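You operate a simulated robot arm through the tools that you are given. There is no shell and no other tool.

The job below is to be done with a simulated robot arm. You get a single attempt, and the scene is never put back.

TASK
Candle turntable cup 2's egg and put it in the short white rack.
Fine: white turntable; the rack's free cup; lamp off, grey knob back at 1, no egg damaged, the others left in their cups. Set down upright: what you pick out.

The check looks at the end state, three seconds after you hand in, the way a careful person would. Anything else that was tipped, shoved, dropped, spilled or broken makes it a failure.

THE ROBOT
A 6-joint arm with a two-finger gripper, fixed in place. Base frame: the origin is at the foot of the arm, x ahead of it, y to its left, z up. Units: mm, degrees, N and s.
With the tool pointing down near the work surface it reaches from about 240 to 620 mm from the base axis. Its first joint turns from -66.0 to 66.0 degrees. Payload 1.37 kg.
The tool frame sits at the grasp point between the pads (the TCP): z along the fingers, y along the line on which they close. The tips reach 22 mm beyond it. The gripper opens to 92 mm. The gripper's body begins 65 mm behind the TCP.
Orientation is that of the tool frame in the base frame, as [roll, pitch, yaw] about the fixed x, y, z axes, in that order (R = Rz(yaw) Ry(pitch) Rx(roll)). With the fingers straight down and closing along the base's y, the tool's x points along the base's -x, its y along +y and its z along -z.

THE INTERFACE
- The arm moves only by the tool apply_moves. Its argument "series" is a list of rows, each an object (a shift or turn left out is 0, a gripper value left out holds the last) with "offset": the shift along the tool's x, y, z in m, a list of three; "delta_rot": the turn, a rotation vector about the tool's x, y, z in degrees, a list of three. In form: [{"offset": [x, y, z], "delta_rot": [ax, ay, az]}, ...]. A call has 1 to 20 rows; each row shifts and turns the commanded pose from where the row before left it, along the tool's axes as they then stand. "jaw" is the finger opening in m, from 0 to 0.092, set as the call begins (left out, the last holds). Rows are played at 5 a second. More than 50 mm and 8.6 degrees between two rows, or a gripper value outside its range, and nothing of the call is played. A pose out of reach is approached as far as the arm can. The call stops where the force on the tool passes 40 N (or 10 N more than at its start, if that is more) or the arm is blocked; 0.2 s more then pass. Each finger halts on what it meets, pressing with about 26 N; the grip force reading is that of the motor and also rises with nothing between the fingers. The clock runs only during rows and for 0.2 s after the last one: add rows that do not move to give the fingers time. The reply holds the time, the measured pose of the TCP, the force on the tool along the base axes, the opening and the grip force, in the units named above and with some noise, with the torque about the TCP (base axes, N m) and any sound that the robot's microphone picked up.
- Cameras (640 x 400 px; columns grow to the right, rows downward): "scene" is fixed at [54.2, -470.3, 564.5]; the picture's right is [0.38, -0.92, 0.00], its down [-0.69, -0.29, -0.66] and it looks along [0.61, 0.25, -0.75] (base axes); focal length 266 px, centre (320, 200). "wrist" rides on the gripper at [71, 19, -102] in the tool frame; the picture's right is [-0.26, 0.97, 0.00], its down [-0.75, -0.20, -0.62] and it looks along [-0.60, -0.16, 0.78] (tool axes); focal length 280 px, centre (320, 200). There is no depth. A picture from a camera that has moved, and an enlarged one, comes with that camera's place and axes in the base frame and with its lens.
- camera(camera): a new picture of that camera. It takes no simulated time.
- enlarge(camera, box): a new picture of the part [left, top, right, bottom] of that camera's present view, enlarged. It takes no simulated time.
- sign_off(): hands the job in; it is judged then, once.

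Places have to be worked out from the pictures, the camera data and where the tool is seen. Open the gripper and draw the arm clear of the work before you hand the job in, unless the task says otherwise.

The tools are called after "Emit:" as name(argument=value, ...) on one line, values as JSON. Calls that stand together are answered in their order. apply_moves: Moves the arm, as the interface text tells. Its arguments: {"type":"object","properties":{"series":{"type":"array"},"jaw":{"type":"number"}},"required":["series"]} The other tools are called the same way: camera (camera) takes a picture; enlarge (camera, box) takes an enlarged picture of a part of a camera's view; sign_off () hands the job in.

At the start:

```text
t: 0.0
tool_pos: [363.2, -333.8, 343.0]
orientation: [-179.9, 0.0, 179.9]
wrist_force: [0.0, 0.0, -0.6]
moment: [-0.02, 0.01, -0.01]
gripper_width: 92.2
grip_force: 0.0
```

scene: 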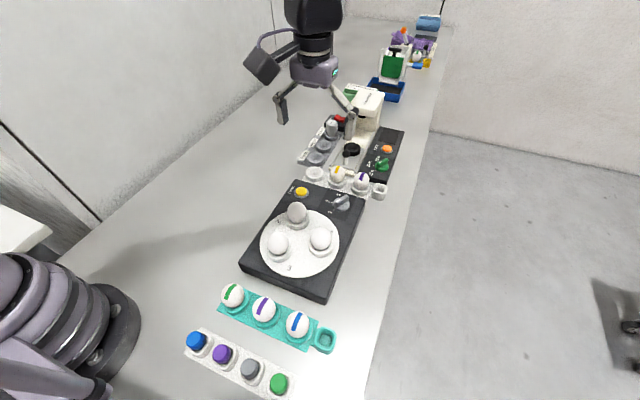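
wrist: 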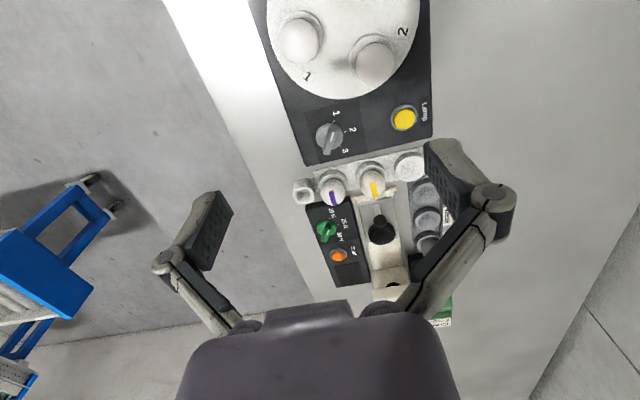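

I'll start by looking closely at the turntable, racks and devices before moving anything.

Emit:
enlarge(camera="scene", box=[220, 160, 420, 310])

Emit:
enlarge(camera="scene", box=[280, 80, 420, 200])

Emit:
enlarge(camera="wrist", box=[240, 0, 480, 150])

Emit:
enlarge(camera="wrist", box=[280, 130, 480, 330])

Emit:
enlarge(camera="scene", box=[170, 270, 350, 400])

```text
2.67 times, centred on (320, 235) of scene
camera zoom: at [54.2, -470.3, 564.5], right [0.38, -0.92, 0.0], down [-0.69, -0.29, -0.66], along [0.61, 0.25, -0.75], focal length 708 px, centre (320, 107)
```

zoom: 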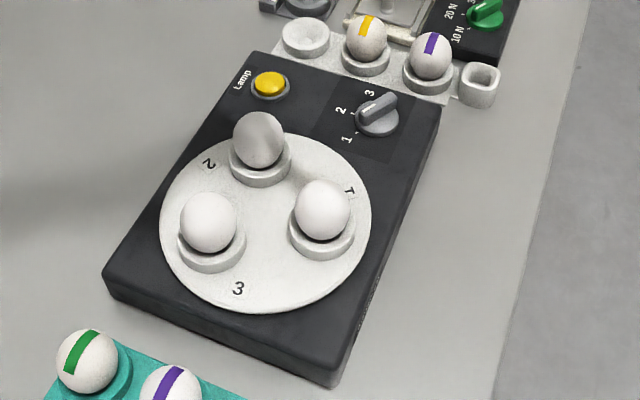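

```text
3.33 times, centred on (350, 140) of scene
camera zoom: at [54.2, -470.3, 564.5], right [0.38, -0.92, 0.0], down [-0.69, -0.29, -0.66], along [0.61, 0.25, -0.75], focal length 886 px, centre (220, 400)
```

zoom: 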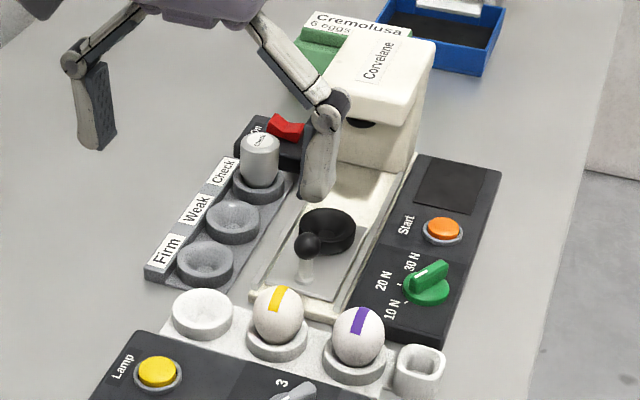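

```text
2.67 times, centred on (360, 75) of wrist
camera zoom: at [292.3, -314.4, 445.7], right [0.26, 0.97, 0.0], down [0.75, -0.2, 0.62], along [0.6, -0.16, -0.78], focal length 748 px, centre (213, 533)
```

zoom: 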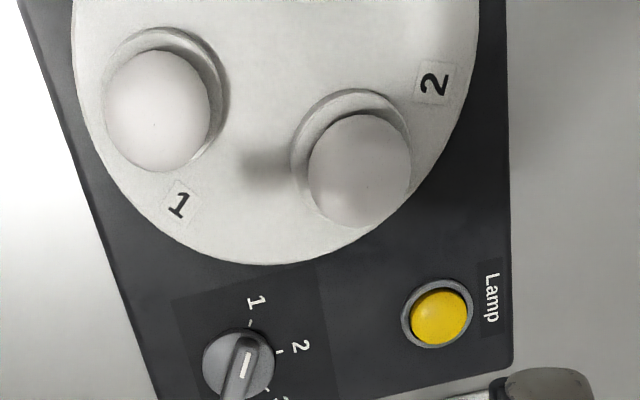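

```text
2.00 times, centred on (380, 230) of wrist
camera zoom: at [292.3, -314.4, 445.7], right [0.26, 0.97, 0.0], down [0.75, -0.2, 0.62], along [0.6, -0.16, -0.78], focal length 561 px, centre (200, 140)
```

zoom: 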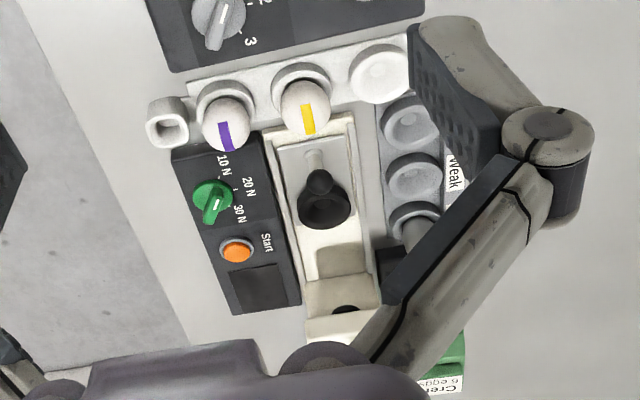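

```text
3.08 times, centred on (260, 335) of scene
camera zoom: at [54.2, -470.3, 564.5], right [0.38, -0.92, 0.0], down [-0.69, -0.29, -0.66], along [0.61, 0.25, -0.75], focal length 818 px, centre (505, -215)
```

zoom: 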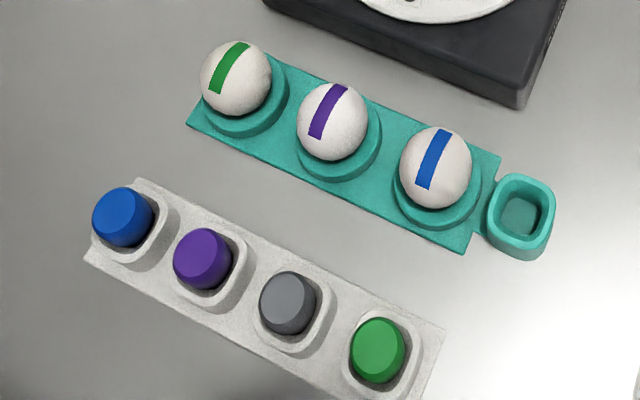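

The knob's pointer seems to be at 1, and there are three eggs on the turntable. I estimate the knob at about (478, -354), the lamp button at (481, -238), and the rack's free cup at (581, -232). I'll hover above the knob for a closer look.

Emit:
apply_moves(series=[{"offset": [-0.023, -0.004, 0.0286]}, {"offset": [-0.023, -0.004, 0.0286]}, {"offset": [-0.023, -0.004, 0.0286]}, {"offset": [-0.023, -0.004, 0.0286]}, {"offset": [-0.023, -0.004, 0.0286]}, {}])

Emit:
camera(camera="wrist")

Emit:
camera(camera="scene")

```text
t: 1.4
tool_pos: [478.2, -353.2, 201.3]
orientation: [-179.9, -0.1, 180.0]
wrist_force: [0.6, 0.7, -0.2]
moment: [-0.01, -0.02, 0.05]
gripper_width: 92.1
grip_force: 0.0
```

```text
taken
camera wrist: at [408.4, -334.8, 302.7], right [0.26, 0.97, 0.0], down [0.75, -0.2, 0.62], along [0.6, -0.16, -0.78], focal length 280 px, centre (320, 200)
```

wrist: 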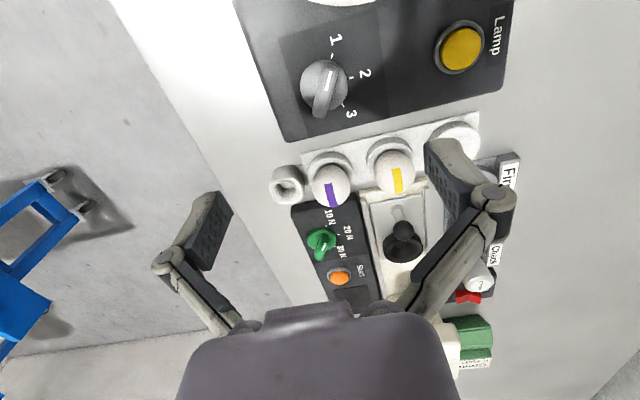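

```text
taken
```

scene: 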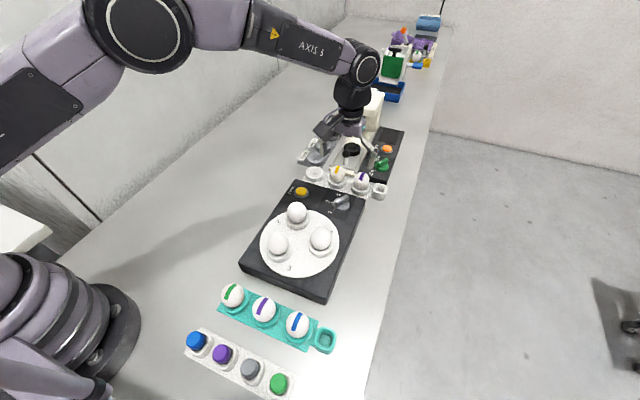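

Now an enlarged look at the knob and lamp from the wrist camera.

Emit:
enlarge(camera="wrist", box=[230, 0, 520, 180])

Emit:
enlarge(camera="wrist", box=[290, 30, 390, 130])

Emit:
enlarge(camera="scene", box=[290, 160, 400, 240])

```text
2.21 times, centred on (375, 90) of wrist
camera zoom: at [408.4, -334.8, 302.7], right [0.26, 0.97, 0.0], down [0.75, -0.2, 0.62], along [0.6, -0.16, -0.78], focal length 619 px, centre (199, 443)
```

zoom: 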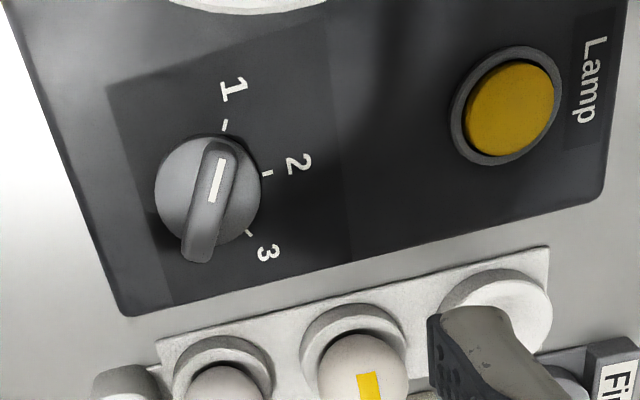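

```text
4.00 times, centred on (340, 80) of wrist
camera zoom: at [408.4, -334.8, 302.7], right [0.26, 0.97, 0.0], down [0.75, -0.2, 0.62], along [0.6, -0.16, -0.78], focal length 1122 px, centre (240, 680)
```

zoom: 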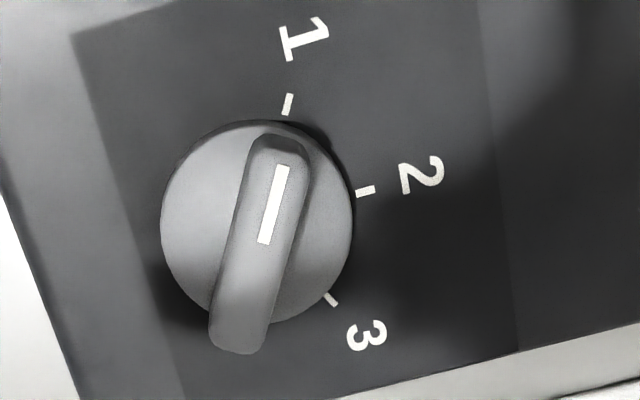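

```text
5.00 times, centred on (345, 200) of scene
camera zoom: at [54.3, -470.3, 564.5], right [0.38, -0.92, 0.0], down [-0.69, -0.29, -0.66], along [0.61, 0.25, -0.75], focal length 1328 px, centre (195, 200)
```

zoom: 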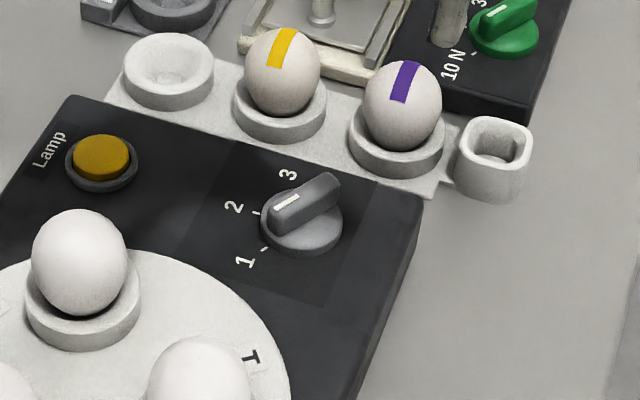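

The geometry agrees between both cameras. The panel top is at z≈45. The knob is centred near (481.5, -351) with its bar at about 150° (position 1), and the detents are 60° apart. I'll line the jaws up across the bar, partly closed, and look again from lower down.

Emit:
apply_moves(series=[{"offset": [-0.0033, 0.0028, 0.025]}, {"offset": [0, 0, 0.025]}, {"delta_rot": [0, 0, 7.5]}, {"delta_rot": [0, 0, 7.5]}, {"delta_rot": [0, 0, 7.5]}, {"delta_rot": [0, 0, 7.5]}, {}], jaw=0.044)

Emit:
camera(camera="wrist")

Emit:
enlarge(camera="scene", box=[270, 100, 430, 220])

```text
t: 3.0
tool_pos: [480.9, -351.5, 149.8]
orientation: [-180.0, 0.0, 150.0]
wrist_force: [0.1, -0.2, -1.0]
moment: [0.04, 0.02, 0.0]
gripper_width: 44.2
grip_force: 0.1
```

```text
taken
camera wrist: at [429.6, -298.7, 252.6], right [0.71, 0.7, 0.0], down [0.55, -0.55, 0.63], along [0.44, -0.44, -0.78], focal length 280 px, centre (320, 200)
```

wrist: 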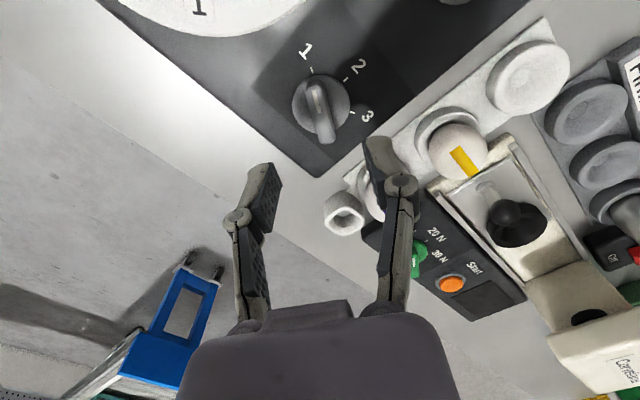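

```text
3.33 times, centred on (350, 160) of scene
camera zoom: at [54.2, -470.3, 564.5], right [0.38, -0.92, 0.0], down [-0.69, -0.29, -0.66], along [0.61, 0.25, -0.75], focal length 886 px, centre (220, 333)
```

zoom: 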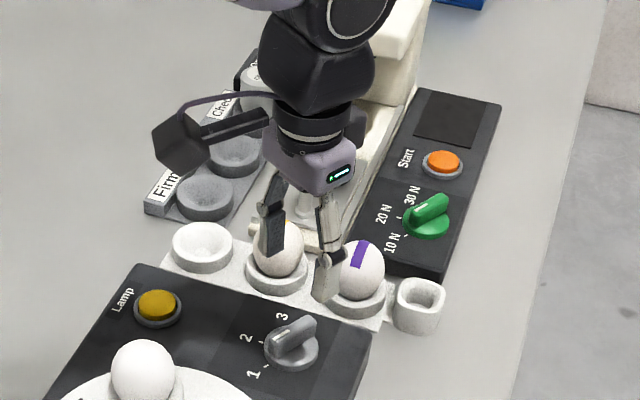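

I'll zoom in on the knob between the fingers to check that it is centred.

Emit:
enlarge(camera="wrist", box=[240, 30, 400, 190])

```text
2.50 times, centred on (320, 110) of wrist
camera zoom: at [429.6, -298.7, 252.6], right [0.71, 0.7, 0.0], down [0.55, -0.55, 0.63], along [0.44, -0.44, -0.78], focal length 701 px, centre (320, 425)
```

zoom: 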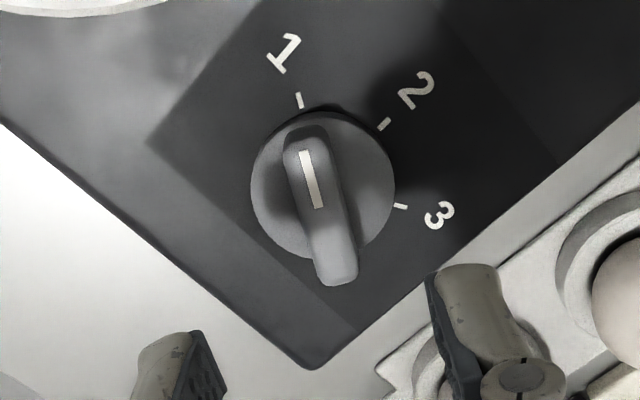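

Fresh measurements put the knob at (482.5, -351) with the bar along about 149°, so the jaws are well aligned. I'll descend to straddle the bar with the tips at z≈60 and check contact.

Emit:
apply_moves(series=[{"offset": [-0.0009, 0.0005, 0.02]}, {"offset": [0, 0, 0.02]}, {"offset": [0, 0, 0.01]}, {"offset": [0, 0, 0.006]}, {"offset": [0, 0, 0.006]}, {"offset": [0, 0, 0.006]}, {}])

Emit:
camera(camera="wrist")

Emit:
enlarge(camera="scene", box=[290, 150, 410, 240])

```text
t: 4.6
tool_pos: [480.8, -351.7, 81.4]
orientation: [-180.0, 0.0, 150.0]
wrist_force: [-0.5, 0.1, 1.0]
moment: [0.0, 0.02, 0.0]
gripper_width: 43.9
grip_force: 0.1
```

```text
taken
camera wrist: at [430.7, -299.1, 184.6], right [0.71, 0.7, 0.0], down [0.55, -0.55, 0.63], along [0.44, -0.44, -0.78], focal length 280 px, centre (320, 200)
```

wrist: 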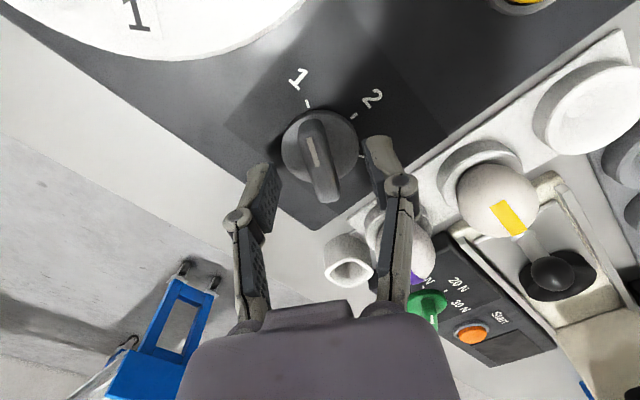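

```text
4.44 times, centred on (350, 195) of scene
camera zoom: at [54.2, -470.3, 564.5], right [0.38, -0.92, 0.0], down [-0.69, -0.29, -0.66], along [0.61, 0.25, -0.75], focal length 1181 px, centre (187, 222)
```

zoom: 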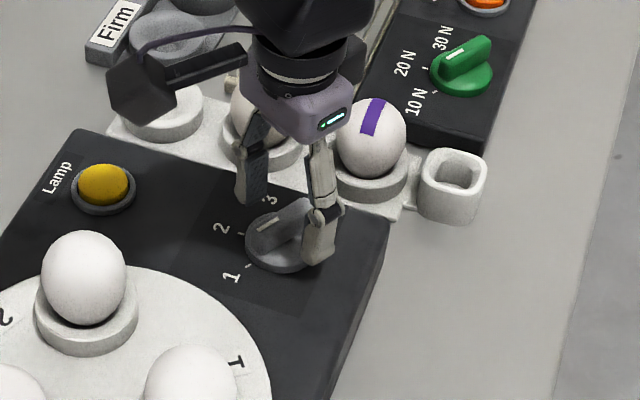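

The tips sit either side of the bar, and the bar is centred in the wrist view. Next I close on it gently.

Emit:
apply_moves(series=[{}, {}, {}, {}, {}], jaw=0.006)

Emit:
enlarge(camera="wrist", box=[220, 60, 420, 220])

```text
t: 5.8
tool_pos: [482.2, -351.4, 82.0]
orientation: [179.9, 0.0, 150.0]
wrist_force: [0.5, -0.1, -0.1]
moment: [0.01, -0.05, 0.02]
gripper_width: 11.9
grip_force: 27.9
```

```text
2.50 times, centred on (320, 140) of wrist
camera zoom: at [430.7, -299.1, 184.6], right [0.71, 0.7, 0.0], down [0.55, -0.55, 0.63], along [0.44, -0.44, -0.78], focal length 701 px, centre (320, 350)
```

zoom: 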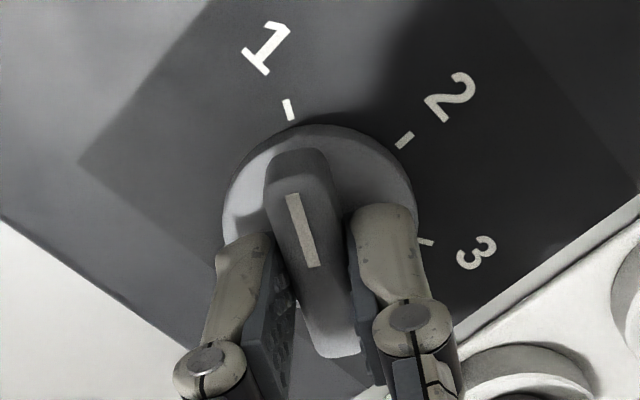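

The bar is gripped at 11.9 mm. I'll turn it 60° clockwise as seen from above (tool z +60), towards position 2.

Emit:
apply_moves(series=[{"delta_rot": [0, 0, 6]}, {"delta_rot": [0, 0, 6]}, {"delta_rot": [0, 0, 6]}, {"delta_rot": [0, 0, 6]}, {"delta_rot": [0, 0, 6]}, {"delta_rot": [0, 0, 6]}, {"delta_rot": [0, 0, 6]}, {"delta_rot": [0, 0, 6]}, {"delta_rot": [0, 0, 6]}, {"delta_rot": [0, 0, 6]}, {}])

Emit:
camera(camera="wrist")

Emit:
camera(camera="scene")

```text
t: 8.2
tool_pos: [481.8, -350.9, 82.3]
orientation: [180.0, 0.0, 89.8]
wrist_force: [2.0, 0.5, 0.3]
moment: [0.34, -0.02, 0.03]
gripper_width: 12.1
grip_force: 28.5
```

```text
taken
camera wrist: at [502.0, -280.2, 184.6], right [0.96, -0.26, 0.0], down [-0.21, -0.75, 0.63], along [-0.16, -0.6, -0.78], focal length 280 px, centre (320, 200)
```

wrist: 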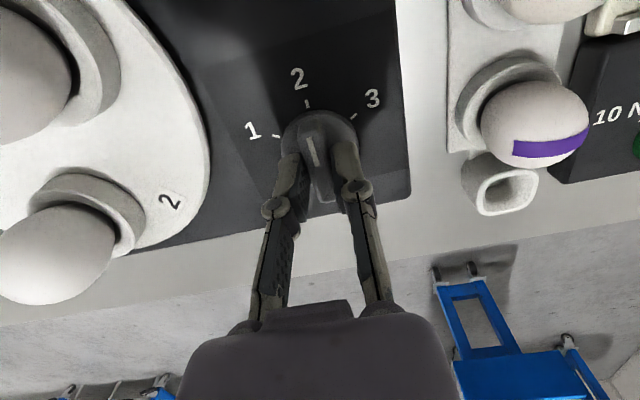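

```text
taken
```

scene: 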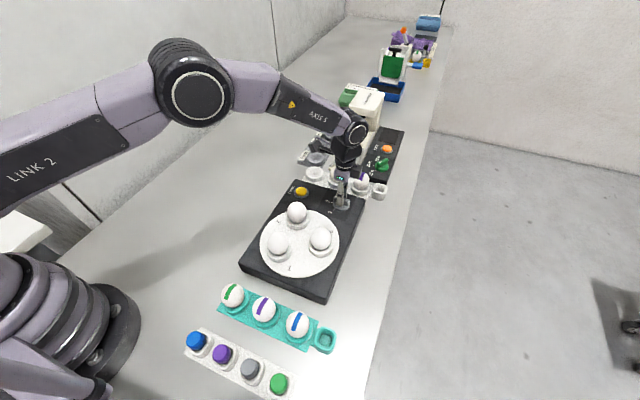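

The turntable turned with the knob. I'll zoom in to see the labels and the knob.

Emit:
enlarge(camera="scene", box=[220, 170, 400, 310])

Emit:
enlarge(camera="wrist", box=[220, 40, 420, 220])

```text
2.86 times, centred on (310, 240) of scene
camera zoom: at [54.2, -470.3, 564.5], right [0.38, -0.92, 0.0], down [-0.69, -0.29, -0.66], along [0.61, 0.25, -0.75], focal length 759 px, centre (349, 86)
```

zoom: 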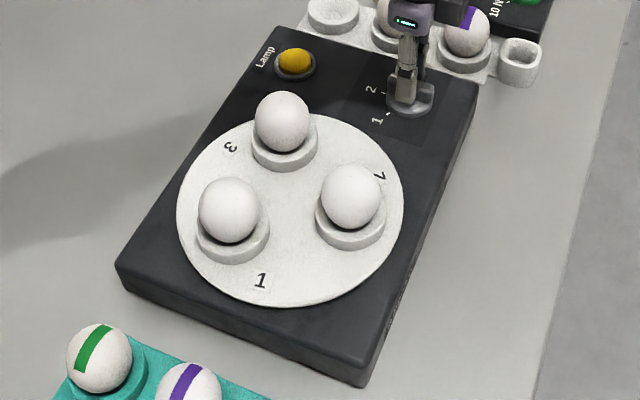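

```text
2.22 times, centred on (320, 130) of wrist
camera zoom: at [502.0, -280.2, 184.6], right [0.96, -0.26, 0.0], down [-0.21, -0.75, 0.63], along [-0.16, -0.6, -0.78], focal length 623 px, centre (320, 356)
```

zoom: 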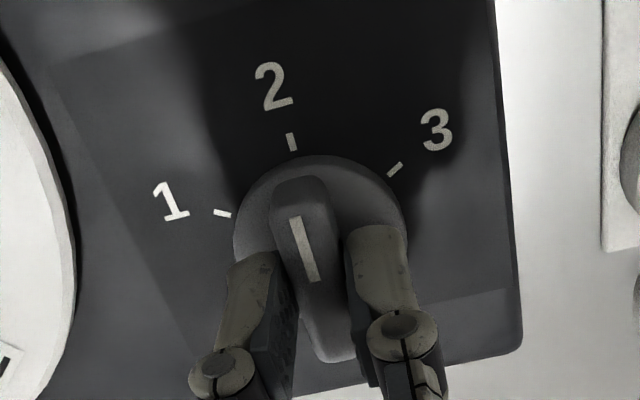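

The knob is squarely at 2, and cup 2 has moved to the right-hand station. I'll release the knob, lift straight up, then go over the lamp button at about (480.5, -240).

Emit:
apply_moves(series=[{}, {}, {}, {}, {"offset": [0, 0, -0.01]}, {"offset": [0, 0, -0.02]}, {"offset": [0, 0, -0.03]}, {}], jaw=0.044)

Emit:
camera(camera="wrist")

```text
t: 10.0
tool_pos: [482.0, -350.9, 141.9]
orientation: [180.0, 0.0, 90.0]
wrist_force: [-0.7, 0.0, 0.1]
moment: [0.0, 0.01, 0.02]
gripper_width: 44.1
grip_force: 0.1
```

```text
taken
camera wrist: at [501.6, -280.6, 244.8], right [0.97, -0.26, 0.0], down [-0.2, -0.75, 0.62], along [-0.16, -0.6, -0.78], focal length 280 px, centre (320, 200)
```

wrist: 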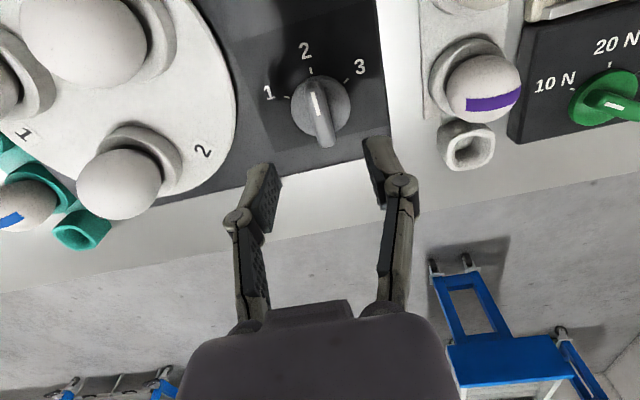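

The knob stays at 2 by itself. I'll move over the lamp button and close the fingers to use them as a pusher.

Emit:
apply_moves(series=[{"offset": [0.037, -0.0005, 0]}, {"offset": [0.037, -0.0005, 0]}, {"offset": [0.037, -0.0005, 0]}, {"offset": [0, 0, 0.02]}, {"offset": [0, 0, 0.015]}, {}], jaw=0.0)

Emit:
camera(camera="wrist")

Emit:
enlarge(camera="scene", box=[240, 130, 380, 240])

```text
t: 11.4
tool_pos: [480.1, -239.6, 107.0]
orientation: [-180.0, 0.0, 89.9]
wrist_force: [0.7, 0.1, 0.0]
moment: [0.0, 0.03, 0.02]
gripper_width: 0.2
grip_force: 25.3
```

```text
taken
camera wrist: at [500.3, -169.0, 209.1], right [0.96, -0.26, 0.0], down [-0.2, -0.75, 0.63], along [-0.16, -0.6, -0.78], focal length 280 px, centre (320, 200)
```

wrist: 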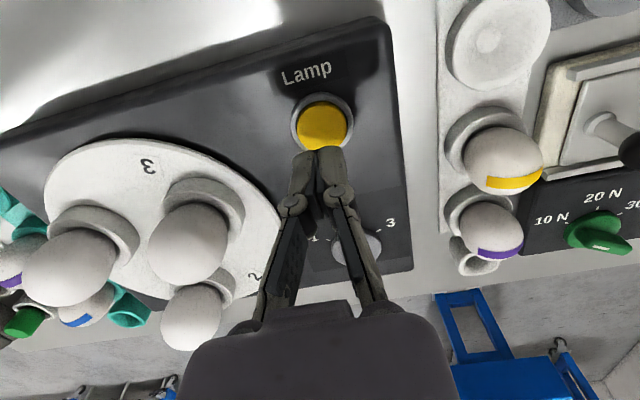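

```text
3.64 times, centred on (310, 185) of scene
camera zoom: at [54.2, -470.3, 564.5], right [0.38, -0.92, 0.0], down [-0.69, -0.29, -0.66], along [0.61, 0.25, -0.75], focal length 966 px, centre (356, 254)
```

zoom: 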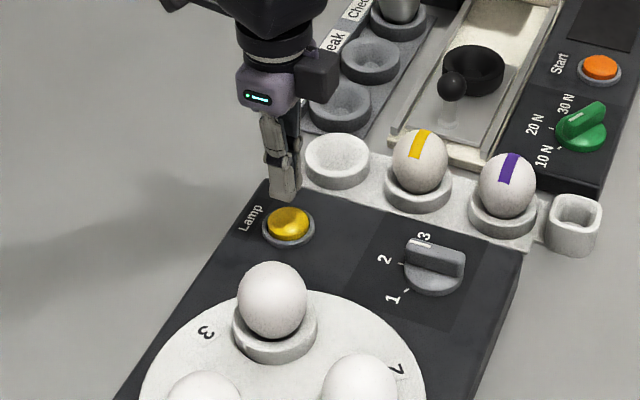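

I'll zoom in on the button to check the alignment before pressing.

Emit:
enlarge(camera="wrist", box=[260, 70, 400, 200])

```text
3.08 times, centred on (330, 135) of wrist
camera zoom: at [500.3, -169.0, 209.1], right [0.96, -0.26, 0.0], down [-0.2, -0.75, 0.63], along [-0.16, -0.6, -0.78], focal length 863 px, centre (289, 400)
```

zoom: 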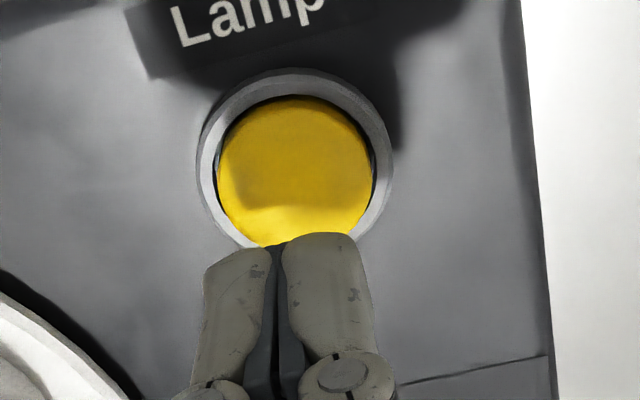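

The button centre is near (483, -237) and its top is only about z 50–55. I'll fix the alignment and lower to just above it.

Emit:
apply_moves(series=[{"offset": [0.0025, 0.002, 0.01]}, {"offset": [0, 0, 0.01]}, {"offset": [0, 0, 0.006]}, {"offset": [0, 0, 0.002]}, {"offset": [0, 0, 0.001]}, {}])

Emit:
enlarge(camera="scene", box=[260, 150, 350, 220])

```text
t: 12.8
tool_pos: [483.2, -238.4, 78.8]
orientation: [180.0, 0.1, 89.9]
wrist_force: [0.6, -0.4, 0.1]
moment: [-0.01, 0.01, -0.01]
gripper_width: 0.1
grip_force: 25.9
```

```text
5.71 times, centred on (305, 185) of scene
camera zoom: at [54.2, -470.3, 564.5], right [0.38, -0.92, 0.0], down [-0.69, -0.29, -0.66], along [0.61, 0.25, -0.75], focal length 1518 px, centre (406, 286)
```

zoom: 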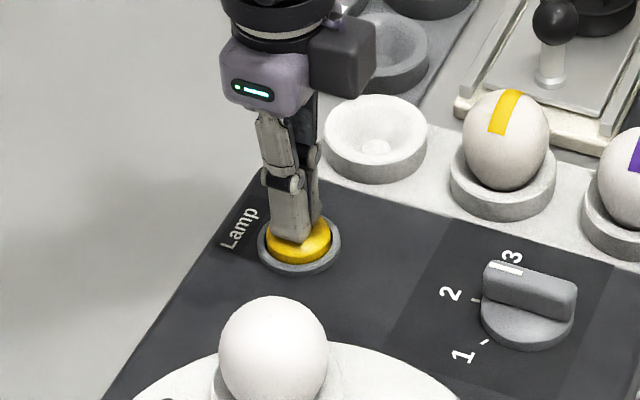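

The tips are right over the button with no contact yet. I'll press in 1 mm steps.

Emit:
apply_moves(series=[{"offset": [0, 0, 0.001]}, {"offset": [0, 0, 0.001]}, {"offset": [0, 0, 0.001]}, {"offset": [0, 0, 0.001]}])

Emit:
camera(camera="scene")

```text
t: 13.8
tool_pos: [482.0, -236.9, 73.8]
orientation: [-180.0, 0.0, 90.0]
wrist_force: [-0.2, -1.4, 2.6]
moment: [0.0, -0.02, 0.0]
gripper_width: 6.2
grip_force: 28.1
heard: click
```

```text
taken
```

scene: 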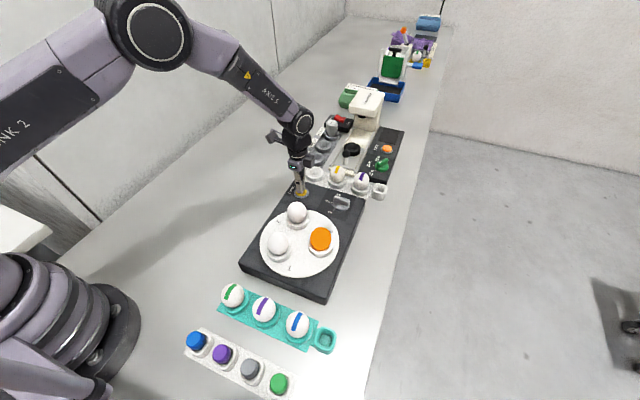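

There was a click and cup 2's egg is glowing orange. I'll lift off the button, check whether the lamp stays on, and look at the egg.

Emit:
apply_moves(series=[{"offset": [0, 0, -0.003]}, {"offset": [0, 0, -0.006]}, {"offset": [0, 0, -0.01]}, {}])

Emit:
enlarge(camera="scene", box=[230, 170, 380, 300])

Emit:
enlarge(camera="scene", box=[295, 215, 345, 265])

Emit:
camera(camera="wrist")

```text
t: 14.8
tool_pos: [482.2, -237.3, 93.6]
orientation: [180.0, 0.1, 90.0]
wrist_force: [-0.2, 0.1, 0.2]
moment: [0.0, 0.01, -0.01]
gripper_width: 0.2
grip_force: 28.4
```

```text
3.08 times, centred on (305, 235) of scene
camera zoom: at [54.2, -470.3, 564.5], right [0.38, -0.92, 0.0], down [-0.69, -0.29, -0.66], along [0.61, 0.25, -0.75], focal length 818 px, centre (366, 92)
```

zoom: 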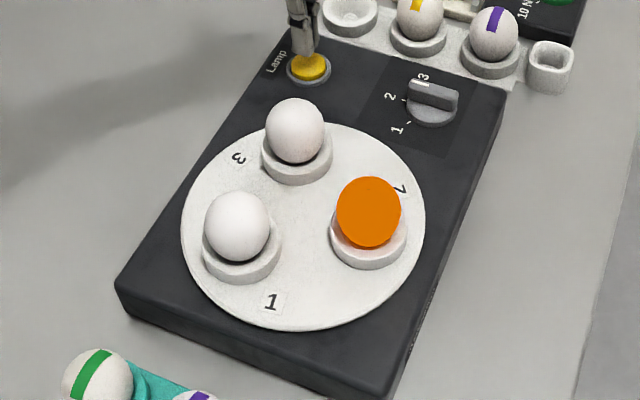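

```text
8.00 times, centred on (320, 240) of scene
camera zoom: at [54.2, -470.3, 564.5], right [0.38, -0.92, 0.0], down [-0.69, -0.29, -0.66], along [0.61, 0.25, -0.75], focal length 2126 px, centre (320, -120)
```

zoom: 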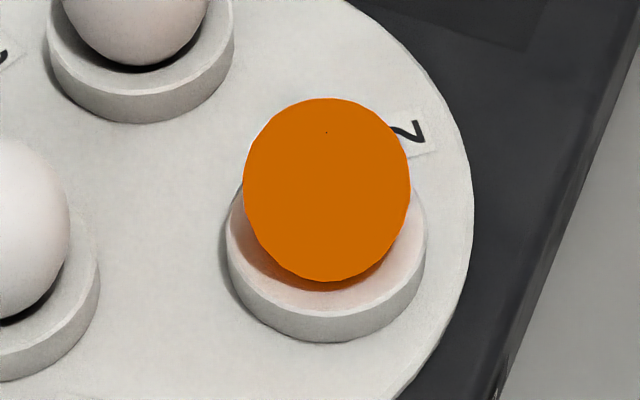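

```text
taken
camera wrist: at [502.3, -166.7, 195.9], right [0.97, -0.26, 0.0], down [-0.2, -0.75, 0.63], along [-0.16, -0.6, -0.78], focal length 280 px, centre (320, 200)
```

wrist: 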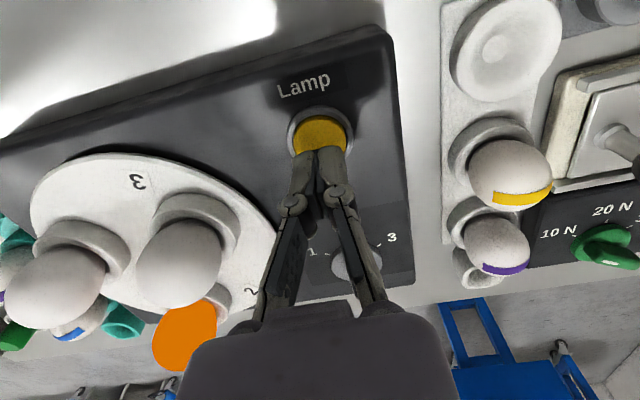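

The lamp stays on and the egg glows an even orange. I'll raise up and look at it closely with the wrist camera, which also gives it a few seconds of candling.

Emit:
apply_moves(series=[{"offset": [0, 0, -0.045]}, {"offset": [0, 0, -0.045]}, {"offset": [0, 0, -0.045]}, {"offset": [-0.0243, -0.039, 0]}, {"offset": [-0.0243, -0.039, 0]}, {"offset": [-0.0243, -0.039, 0]}, {}, {}, {}], jaw=0.092)

Emit:
camera(camera="wrist")

Emit:
enlarge(camera="wrist", box=[260, 80, 380, 190])

```text
t: 16.8
tool_pos: [365.2, -308.4, 226.4]
orientation: [180.0, 0.0, 90.0]
wrist_force: [0.2, -0.2, -0.3]
moment: [-0.01, 0.01, 0.02]
gripper_width: 91.9
grip_force: 0.2
```

```text
taken
camera wrist: at [385.1, -239.0, 330.5], right [0.97, -0.26, 0.0], down [-0.2, -0.75, 0.63], along [-0.16, -0.6, -0.78], focal length 280 px, centre (320, 200)
```

wrist: 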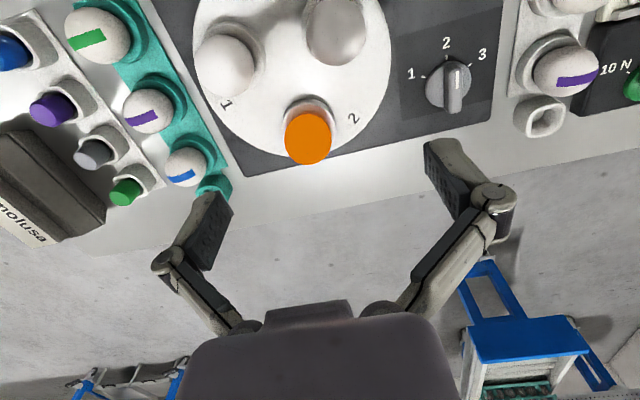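

```text
3.64 times, centred on (320, 135) of wrist
camera zoom: at [385.1, -239.0, 330.5], right [0.97, -0.26, 0.0], down [-0.2, -0.75, 0.63], along [-0.16, -0.6, -0.78], focal length 1020 px, centre (320, 436)
```

zoom: 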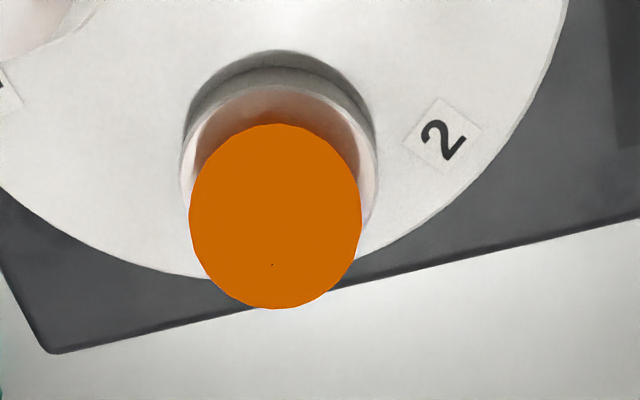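

The candled egg is clear, with an even orange glow and no cracks or dark areas. I'll go back to the lamp button and press it again to switch it off.

Emit:
apply_moves(series=[{"offset": [0.0243, 0.039, 0]}, {"offset": [0.0243, 0.039, 0]}, {"offset": [0.0243, 0.039, 0]}, {}, {"offset": [0, 0, 0.045]}, {"offset": [0, 0, 0.045]}, {"offset": [0, 0, 0.045]}, {"offset": [0, 0, 0.01]}, {"offset": [0, 0, 0.004]}, {}], jaw=0.0)

Emit:
enlarge(camera="scene", box=[230, 150, 380, 280])

```text
t: 19.0
tool_pos: [483.0, -237.0, 78.9]
orientation: [180.0, -0.1, 90.0]
wrist_force: [0.4, 1.3, -0.4]
moment: [-0.02, 0.01, -0.03]
gripper_width: 0.0
grip_force: 26.0
```

```text
3.08 times, centred on (305, 215) of scene
camera zoom: at [54.2, -470.3, 564.5], right [0.38, -0.92, 0.0], down [-0.69, -0.29, -0.66], along [0.61, 0.25, -0.75], focal length 818 px, centre (366, 154)
```

zoom: 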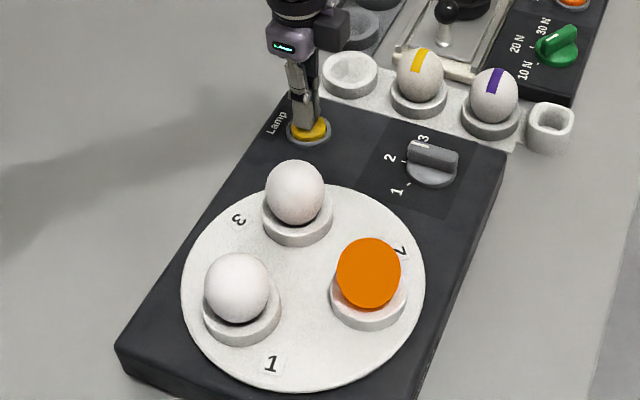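

The tips are just above the button and the lamp is still on. I'll press in small steps again.

Emit:
apply_moves(series=[{"offset": [0, 0, 0.001]}, {"offset": [0, 0, 0.001]}, {"offset": [0, 0, 0.001]}, {"offset": [0, 0, 0.001]}, {"offset": [0, 0, 0.001]}])

Emit:
enlarge(camera="scene", box=[230, 150, 380, 280])

```text
t: 20.2
tool_pos: [482.7, -237.7, 74.3]
orientation: [-180.0, 0.0, 90.0]
wrist_force: [-1.7, -0.2, 2.5]
moment: [-0.03, 0.08, 0.0]
gripper_width: 6.3
grip_force: 27.5
heard: click
```

```text
3.08 times, centred on (305, 215) of scene
camera zoom: at [54.2, -470.3, 564.5], right [0.38, -0.92, 0.0], down [-0.69, -0.29, -0.66], along [0.61, 0.25, -0.75], focal length 818 px, centre (366, 154)
```

zoom: 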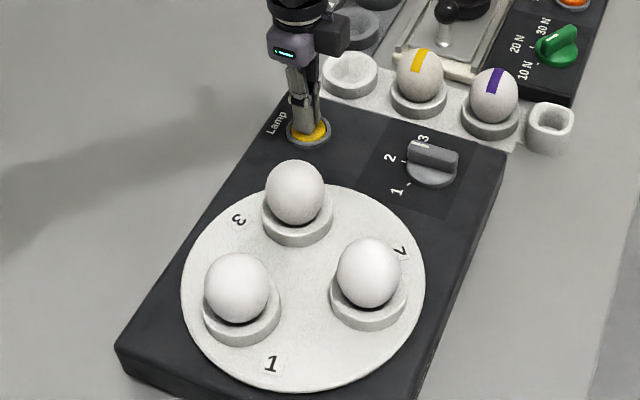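

The lamp is off. I'll lift, go back to the knob, whose bar now lies along y, and open the jaws to straddle it.

Emit:
apply_moves(series=[{"offset": [0, 0, -0.003]}, {"offset": [0, 0, -0.015]}, {"offset": [0, 0, -0.025]}, {"offset": [0, 0, -0.025]}, {"offset": [-0.0378, 0, 0]}, {"offset": [-0.0378, 0, 0]}, {"offset": [-0.0379, -0.0005, 0]}, {}])

Emit:
apply_moves(series=[{}, {}, {}, {}], jaw=0.044)

Emit:
camera(camera="wrist")

```text
t: 22.0
tool_pos: [480.4, -350.9, 140.5]
orientation: [-179.9, -0.1, 90.0]
wrist_force: [0.6, 0.0, 0.1]
moment: [0.02, 0.02, 0.04]
gripper_width: 0.0
grip_force: 27.9
```

```text
t: 23.0
tool_pos: [481.6, -351.9, 141.2]
orientation: [-179.9, 0.0, 90.0]
wrist_force: [0.5, 0.5, -0.3]
moment: [0.01, 0.02, 0.01]
gripper_width: 44.2
grip_force: 0.0
```

```text
taken
camera wrist: at [501.6, -280.3, 243.2], right [0.96, -0.26, 0.0], down [-0.2, -0.75, 0.63], along [-0.16, -0.6, -0.78], focal length 280 px, centre (320, 200)
```

wrist: 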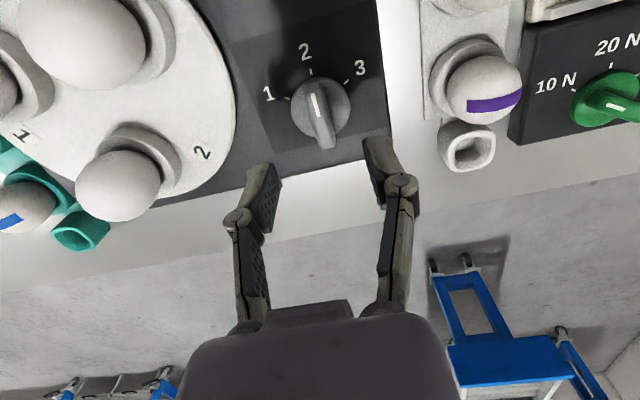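

This is the same view as right after I released the knob, so the alignment is good. I'll descend and grip the bar.

Emit:
apply_moves(series=[{"offset": [0, 0, 0.02]}, {"offset": [0, 0, 0.02]}, {"offset": [0, 0, 0.01]}, {"offset": [0, 0, 0.01]}, {}])

Emit:
apply_moves(series=[{}, {}, {}, {}, {}], jaw=0.006)

Emit:
enlarge(camera="wrist", box=[220, 40, 420, 220])

```text
t: 24.2
tool_pos: [481.8, -351.3, 82.2]
orientation: [180.0, 0.0, 90.0]
wrist_force: [1.0, -0.6, 0.5]
moment: [-0.04, 0.0, -0.02]
gripper_width: 44.2
grip_force: 0.1
```

```text
t: 25.4
tool_pos: [480.5, -349.9, 81.6]
orientation: [-179.9, 0.0, 90.0]
wrist_force: [3.4, -1.6, -2.7]
moment: [0.04, -0.04, -0.03]
gripper_width: 12.3
grip_force: 27.9
```

```text
2.22 times, centred on (320, 130) of wrist
camera zoom: at [501.9, -279.7, 184.0], right [0.97, -0.26, 0.0], down [-0.2, -0.75, 0.63], along [-0.16, -0.6, -0.78], focal length 623 px, centre (320, 356)
```

zoom: 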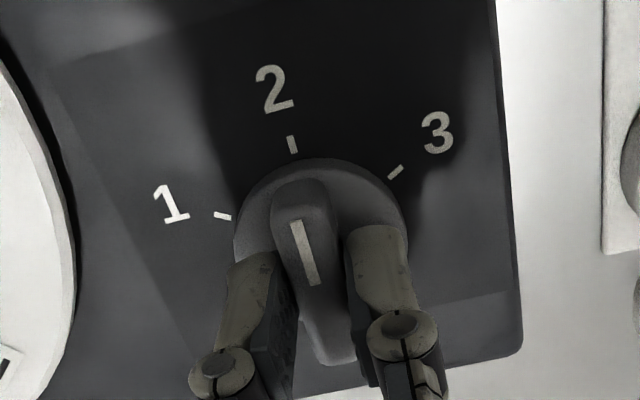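

The bar is gripped, so I'll turn it 60° back towards 1.

Emit:
apply_moves(series=[{"delta_rot": [0, 0, -6]}, {"delta_rot": [0, 0, -6]}, {"delta_rot": [0, 0, -6]}, {"delta_rot": [0, 0, -6]}, {"delta_rot": [0, 0, -6]}, {"delta_rot": [0, 0, -6]}, {"delta_rot": [0, 0, -6]}, {"delta_rot": [0, 0, -6]}, {"delta_rot": [0, 0, -6]}, {"delta_rot": [0, 0, -6]}, {}])

Emit:
enlarge(camera="wrist", box=[220, 40, 420, 220])

Emit:
enlarge(camera="scene", box=[220, 150, 400, 310])

```text
t: 27.8
tool_pos: [481.6, -351.3, 81.7]
orientation: [179.9, 0.0, 150.2]
wrist_force: [4.6, -1.9, -15.7]
moment: [-0.27, -0.54, 0.01]
gripper_width: 12.3
grip_force: 27.8
```

```text
2.22 times, centred on (320, 130) of wrist
camera zoom: at [430.4, -299.0, 184.1], right [0.71, 0.71, 0.0], down [0.55, -0.55, 0.62], along [0.44, -0.44, -0.78], focal length 623 px, centre (320, 356)
```

zoom: 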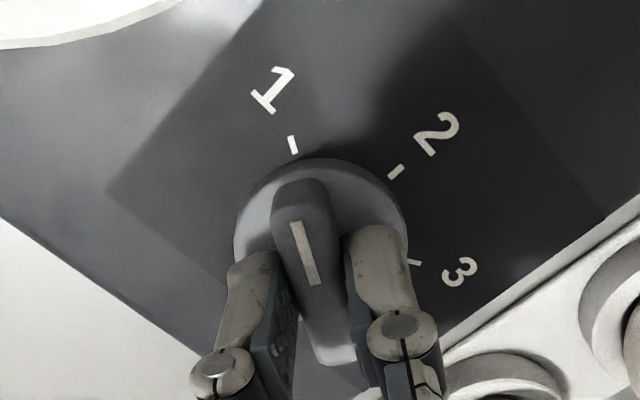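

```text
2.50 times, centred on (310, 230) of scene
camera zoom: at [54.3, -470.4, 564.5], right [0.38, -0.92, 0.0], down [-0.69, -0.29, -0.66], along [0.61, 0.25, -0.75], focal length 664 px, centre (345, 125)
```

zoom: 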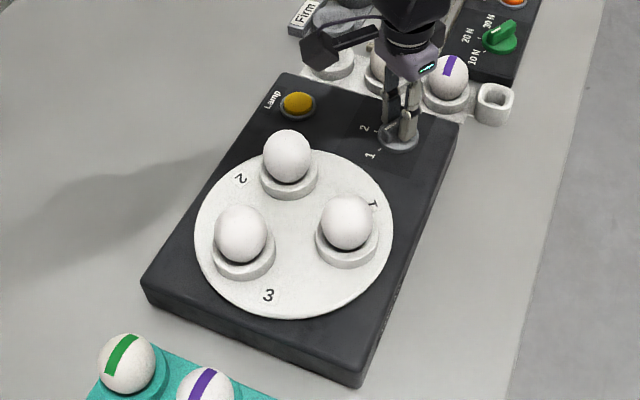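

The turntable is back in its original position and the knob points at 1. I'll release it and lift clear, then check the knob.

Emit:
apply_moves(series=[{}, {}, {}, {}, {"offset": [0, 0, -0.01]}, {"offset": [0, 0, -0.025]}, {"offset": [0, 0, -0.04]}, {}], jaw=0.044)

Emit:
enlarge(camera="wrist", box=[220, 20, 420, 180])

Emit:
camera(camera="wrist")

```text
t: 29.6
tool_pos: [482.5, -349.5, 158.0]
orientation: [179.9, 0.0, 150.0]
wrist_force: [-0.1, -0.8, 0.4]
moment: [-0.03, -0.02, -0.04]
gripper_width: 44.0
grip_force: 0.1
```

```text
2.50 times, centred on (320, 100) of wrist
camera zoom: at [431.0, -298.6, 259.8], right [0.71, 0.7, 0.0], down [0.55, -0.55, 0.62], along [0.44, -0.44, -0.78], focal length 701 px, centre (320, 450)
```

zoom: 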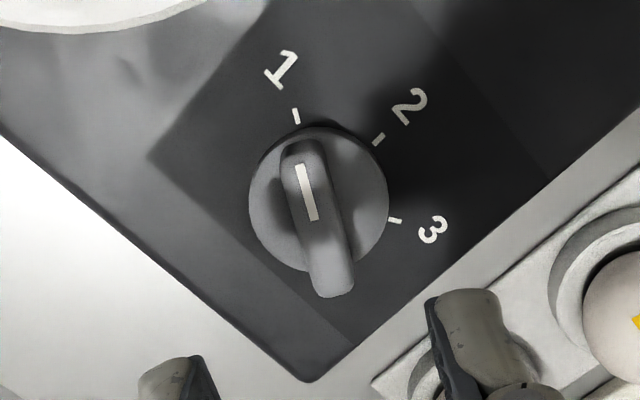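

```text
taken
camera wrist: at [431.0, -298.6, 259.8], right [0.71, 0.7, 0.0], down [0.55, -0.55, 0.62], along [0.44, -0.44, -0.78], focal length 280 px, centre (320, 200)
```

wrist: 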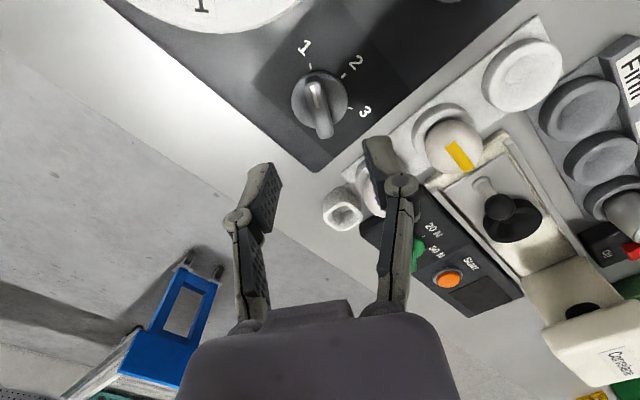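

The knob is at 1 and the lamp is off. Before picking the egg I want to measure the free cup and check I can reach it, since it sits about 625 mm out. I'll raise up, turn to yaw 90 and hover above it.

Emit:
apply_moves(series=[{"offset": [0, 0, -0.022], "delta_rot": [0, 0, 7.5]}, {"offset": [0, 0, -0.021], "delta_rot": [0, 0, 7.5]}, {"delta_rot": [0, 0, 7.5]}, {"delta_rot": [0, 0, 7.5]}, {"delta_rot": [0, 0, 7.5]}, {"delta_rot": [0, 0, 7.5]}, {"delta_rot": [0, 0, 7.5]}, {"delta_rot": [0, 0, 7.5]}, {"offset": [0.02975, 0.0244, 0]}, {"offset": [0.02975, 0.0244, 0]}, {"offset": [0.02975, 0.0244, 0]}, {"offset": [0.02975, 0.0243, 0]}, {}], jaw=0.07)

Emit:
camera(camera="wrist")

Emit:
camera(camera="scene")

```text
t: 32.4
tool_pos: [578.4, -231.1, 201.3]
orientation: [-180.0, 0.0, 90.0]
wrist_force: [-0.4, 0.2, 0.0]
moment: [-0.02, 0.02, 0.0]
gripper_width: 70.0
grip_force: 0.0
```

```text
taken
camera wrist: at [599.2, -160.6, 303.1], right [0.96, -0.26, 0.0], down [-0.2, -0.75, 0.63], along [-0.16, -0.6, -0.78], focal length 280 px, centre (320, 200)
```

wrist: 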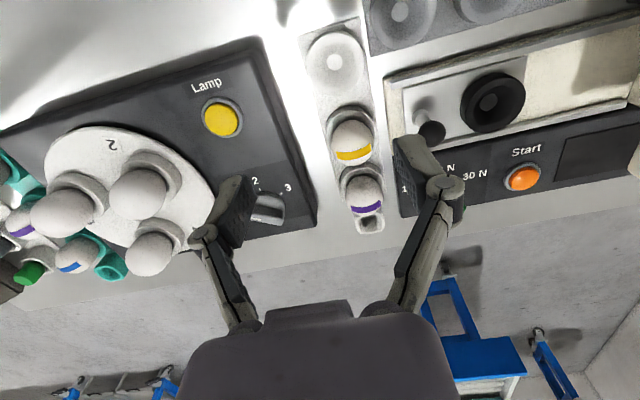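

```text
taken
```

scene: 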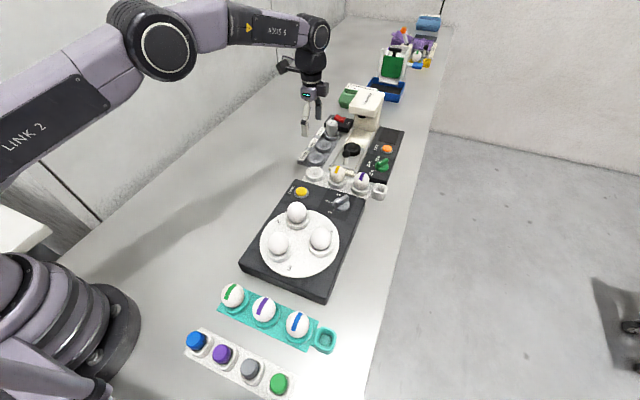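

The arm reaches this point. I'll enlarge the free cup and the rack in both views.

Emit:
enlarge(camera="wrist", box=[260, 10, 420, 110])

Emit:
enlarge(camera="wrist", box=[290, 90, 410, 240])

Emit:
enlarge(camera="scene", box=[290, 140, 400, 210])

```text
4.00 times, centred on (340, 60) of wrist
camera zoom: at [599.2, -160.6, 303.1], right [0.96, -0.26, 0.0], down [-0.2, -0.75, 0.63], along [-0.16, -0.6, -0.78], focal length 1122 px, centre (240, 760)
```

zoom: 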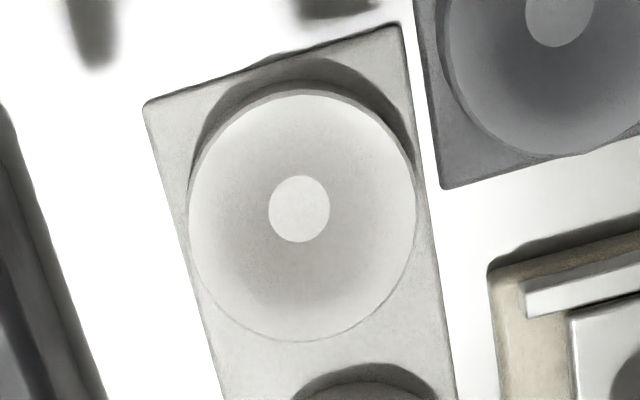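

```text
2.67 times, centred on (350, 165) of wrist
camera zoom: at [599.2, -160.6, 303.1], right [0.96, -0.26, 0.0], down [-0.2, -0.75, 0.63], along [-0.16, -0.6, -0.78], focal length 748 px, centre (240, 293)
```

zoom: 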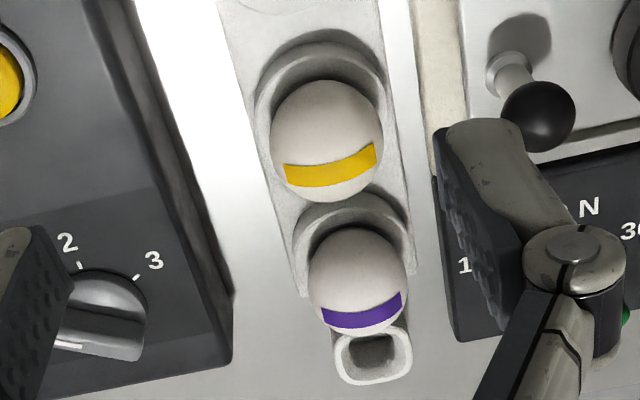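

```text
5.71 times, centred on (345, 175) of scene
camera zoom: at [54.3, -470.3, 564.5], right [0.38, -0.92, 0.0], down [-0.69, -0.29, -0.66], along [0.61, 0.25, -0.75], focal length 1518 px, centre (177, 343)
```

zoom: 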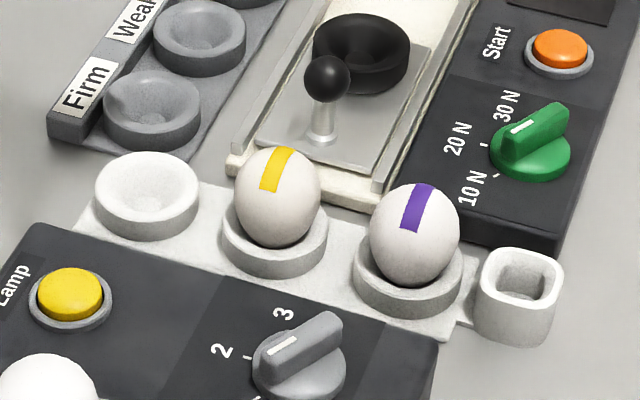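

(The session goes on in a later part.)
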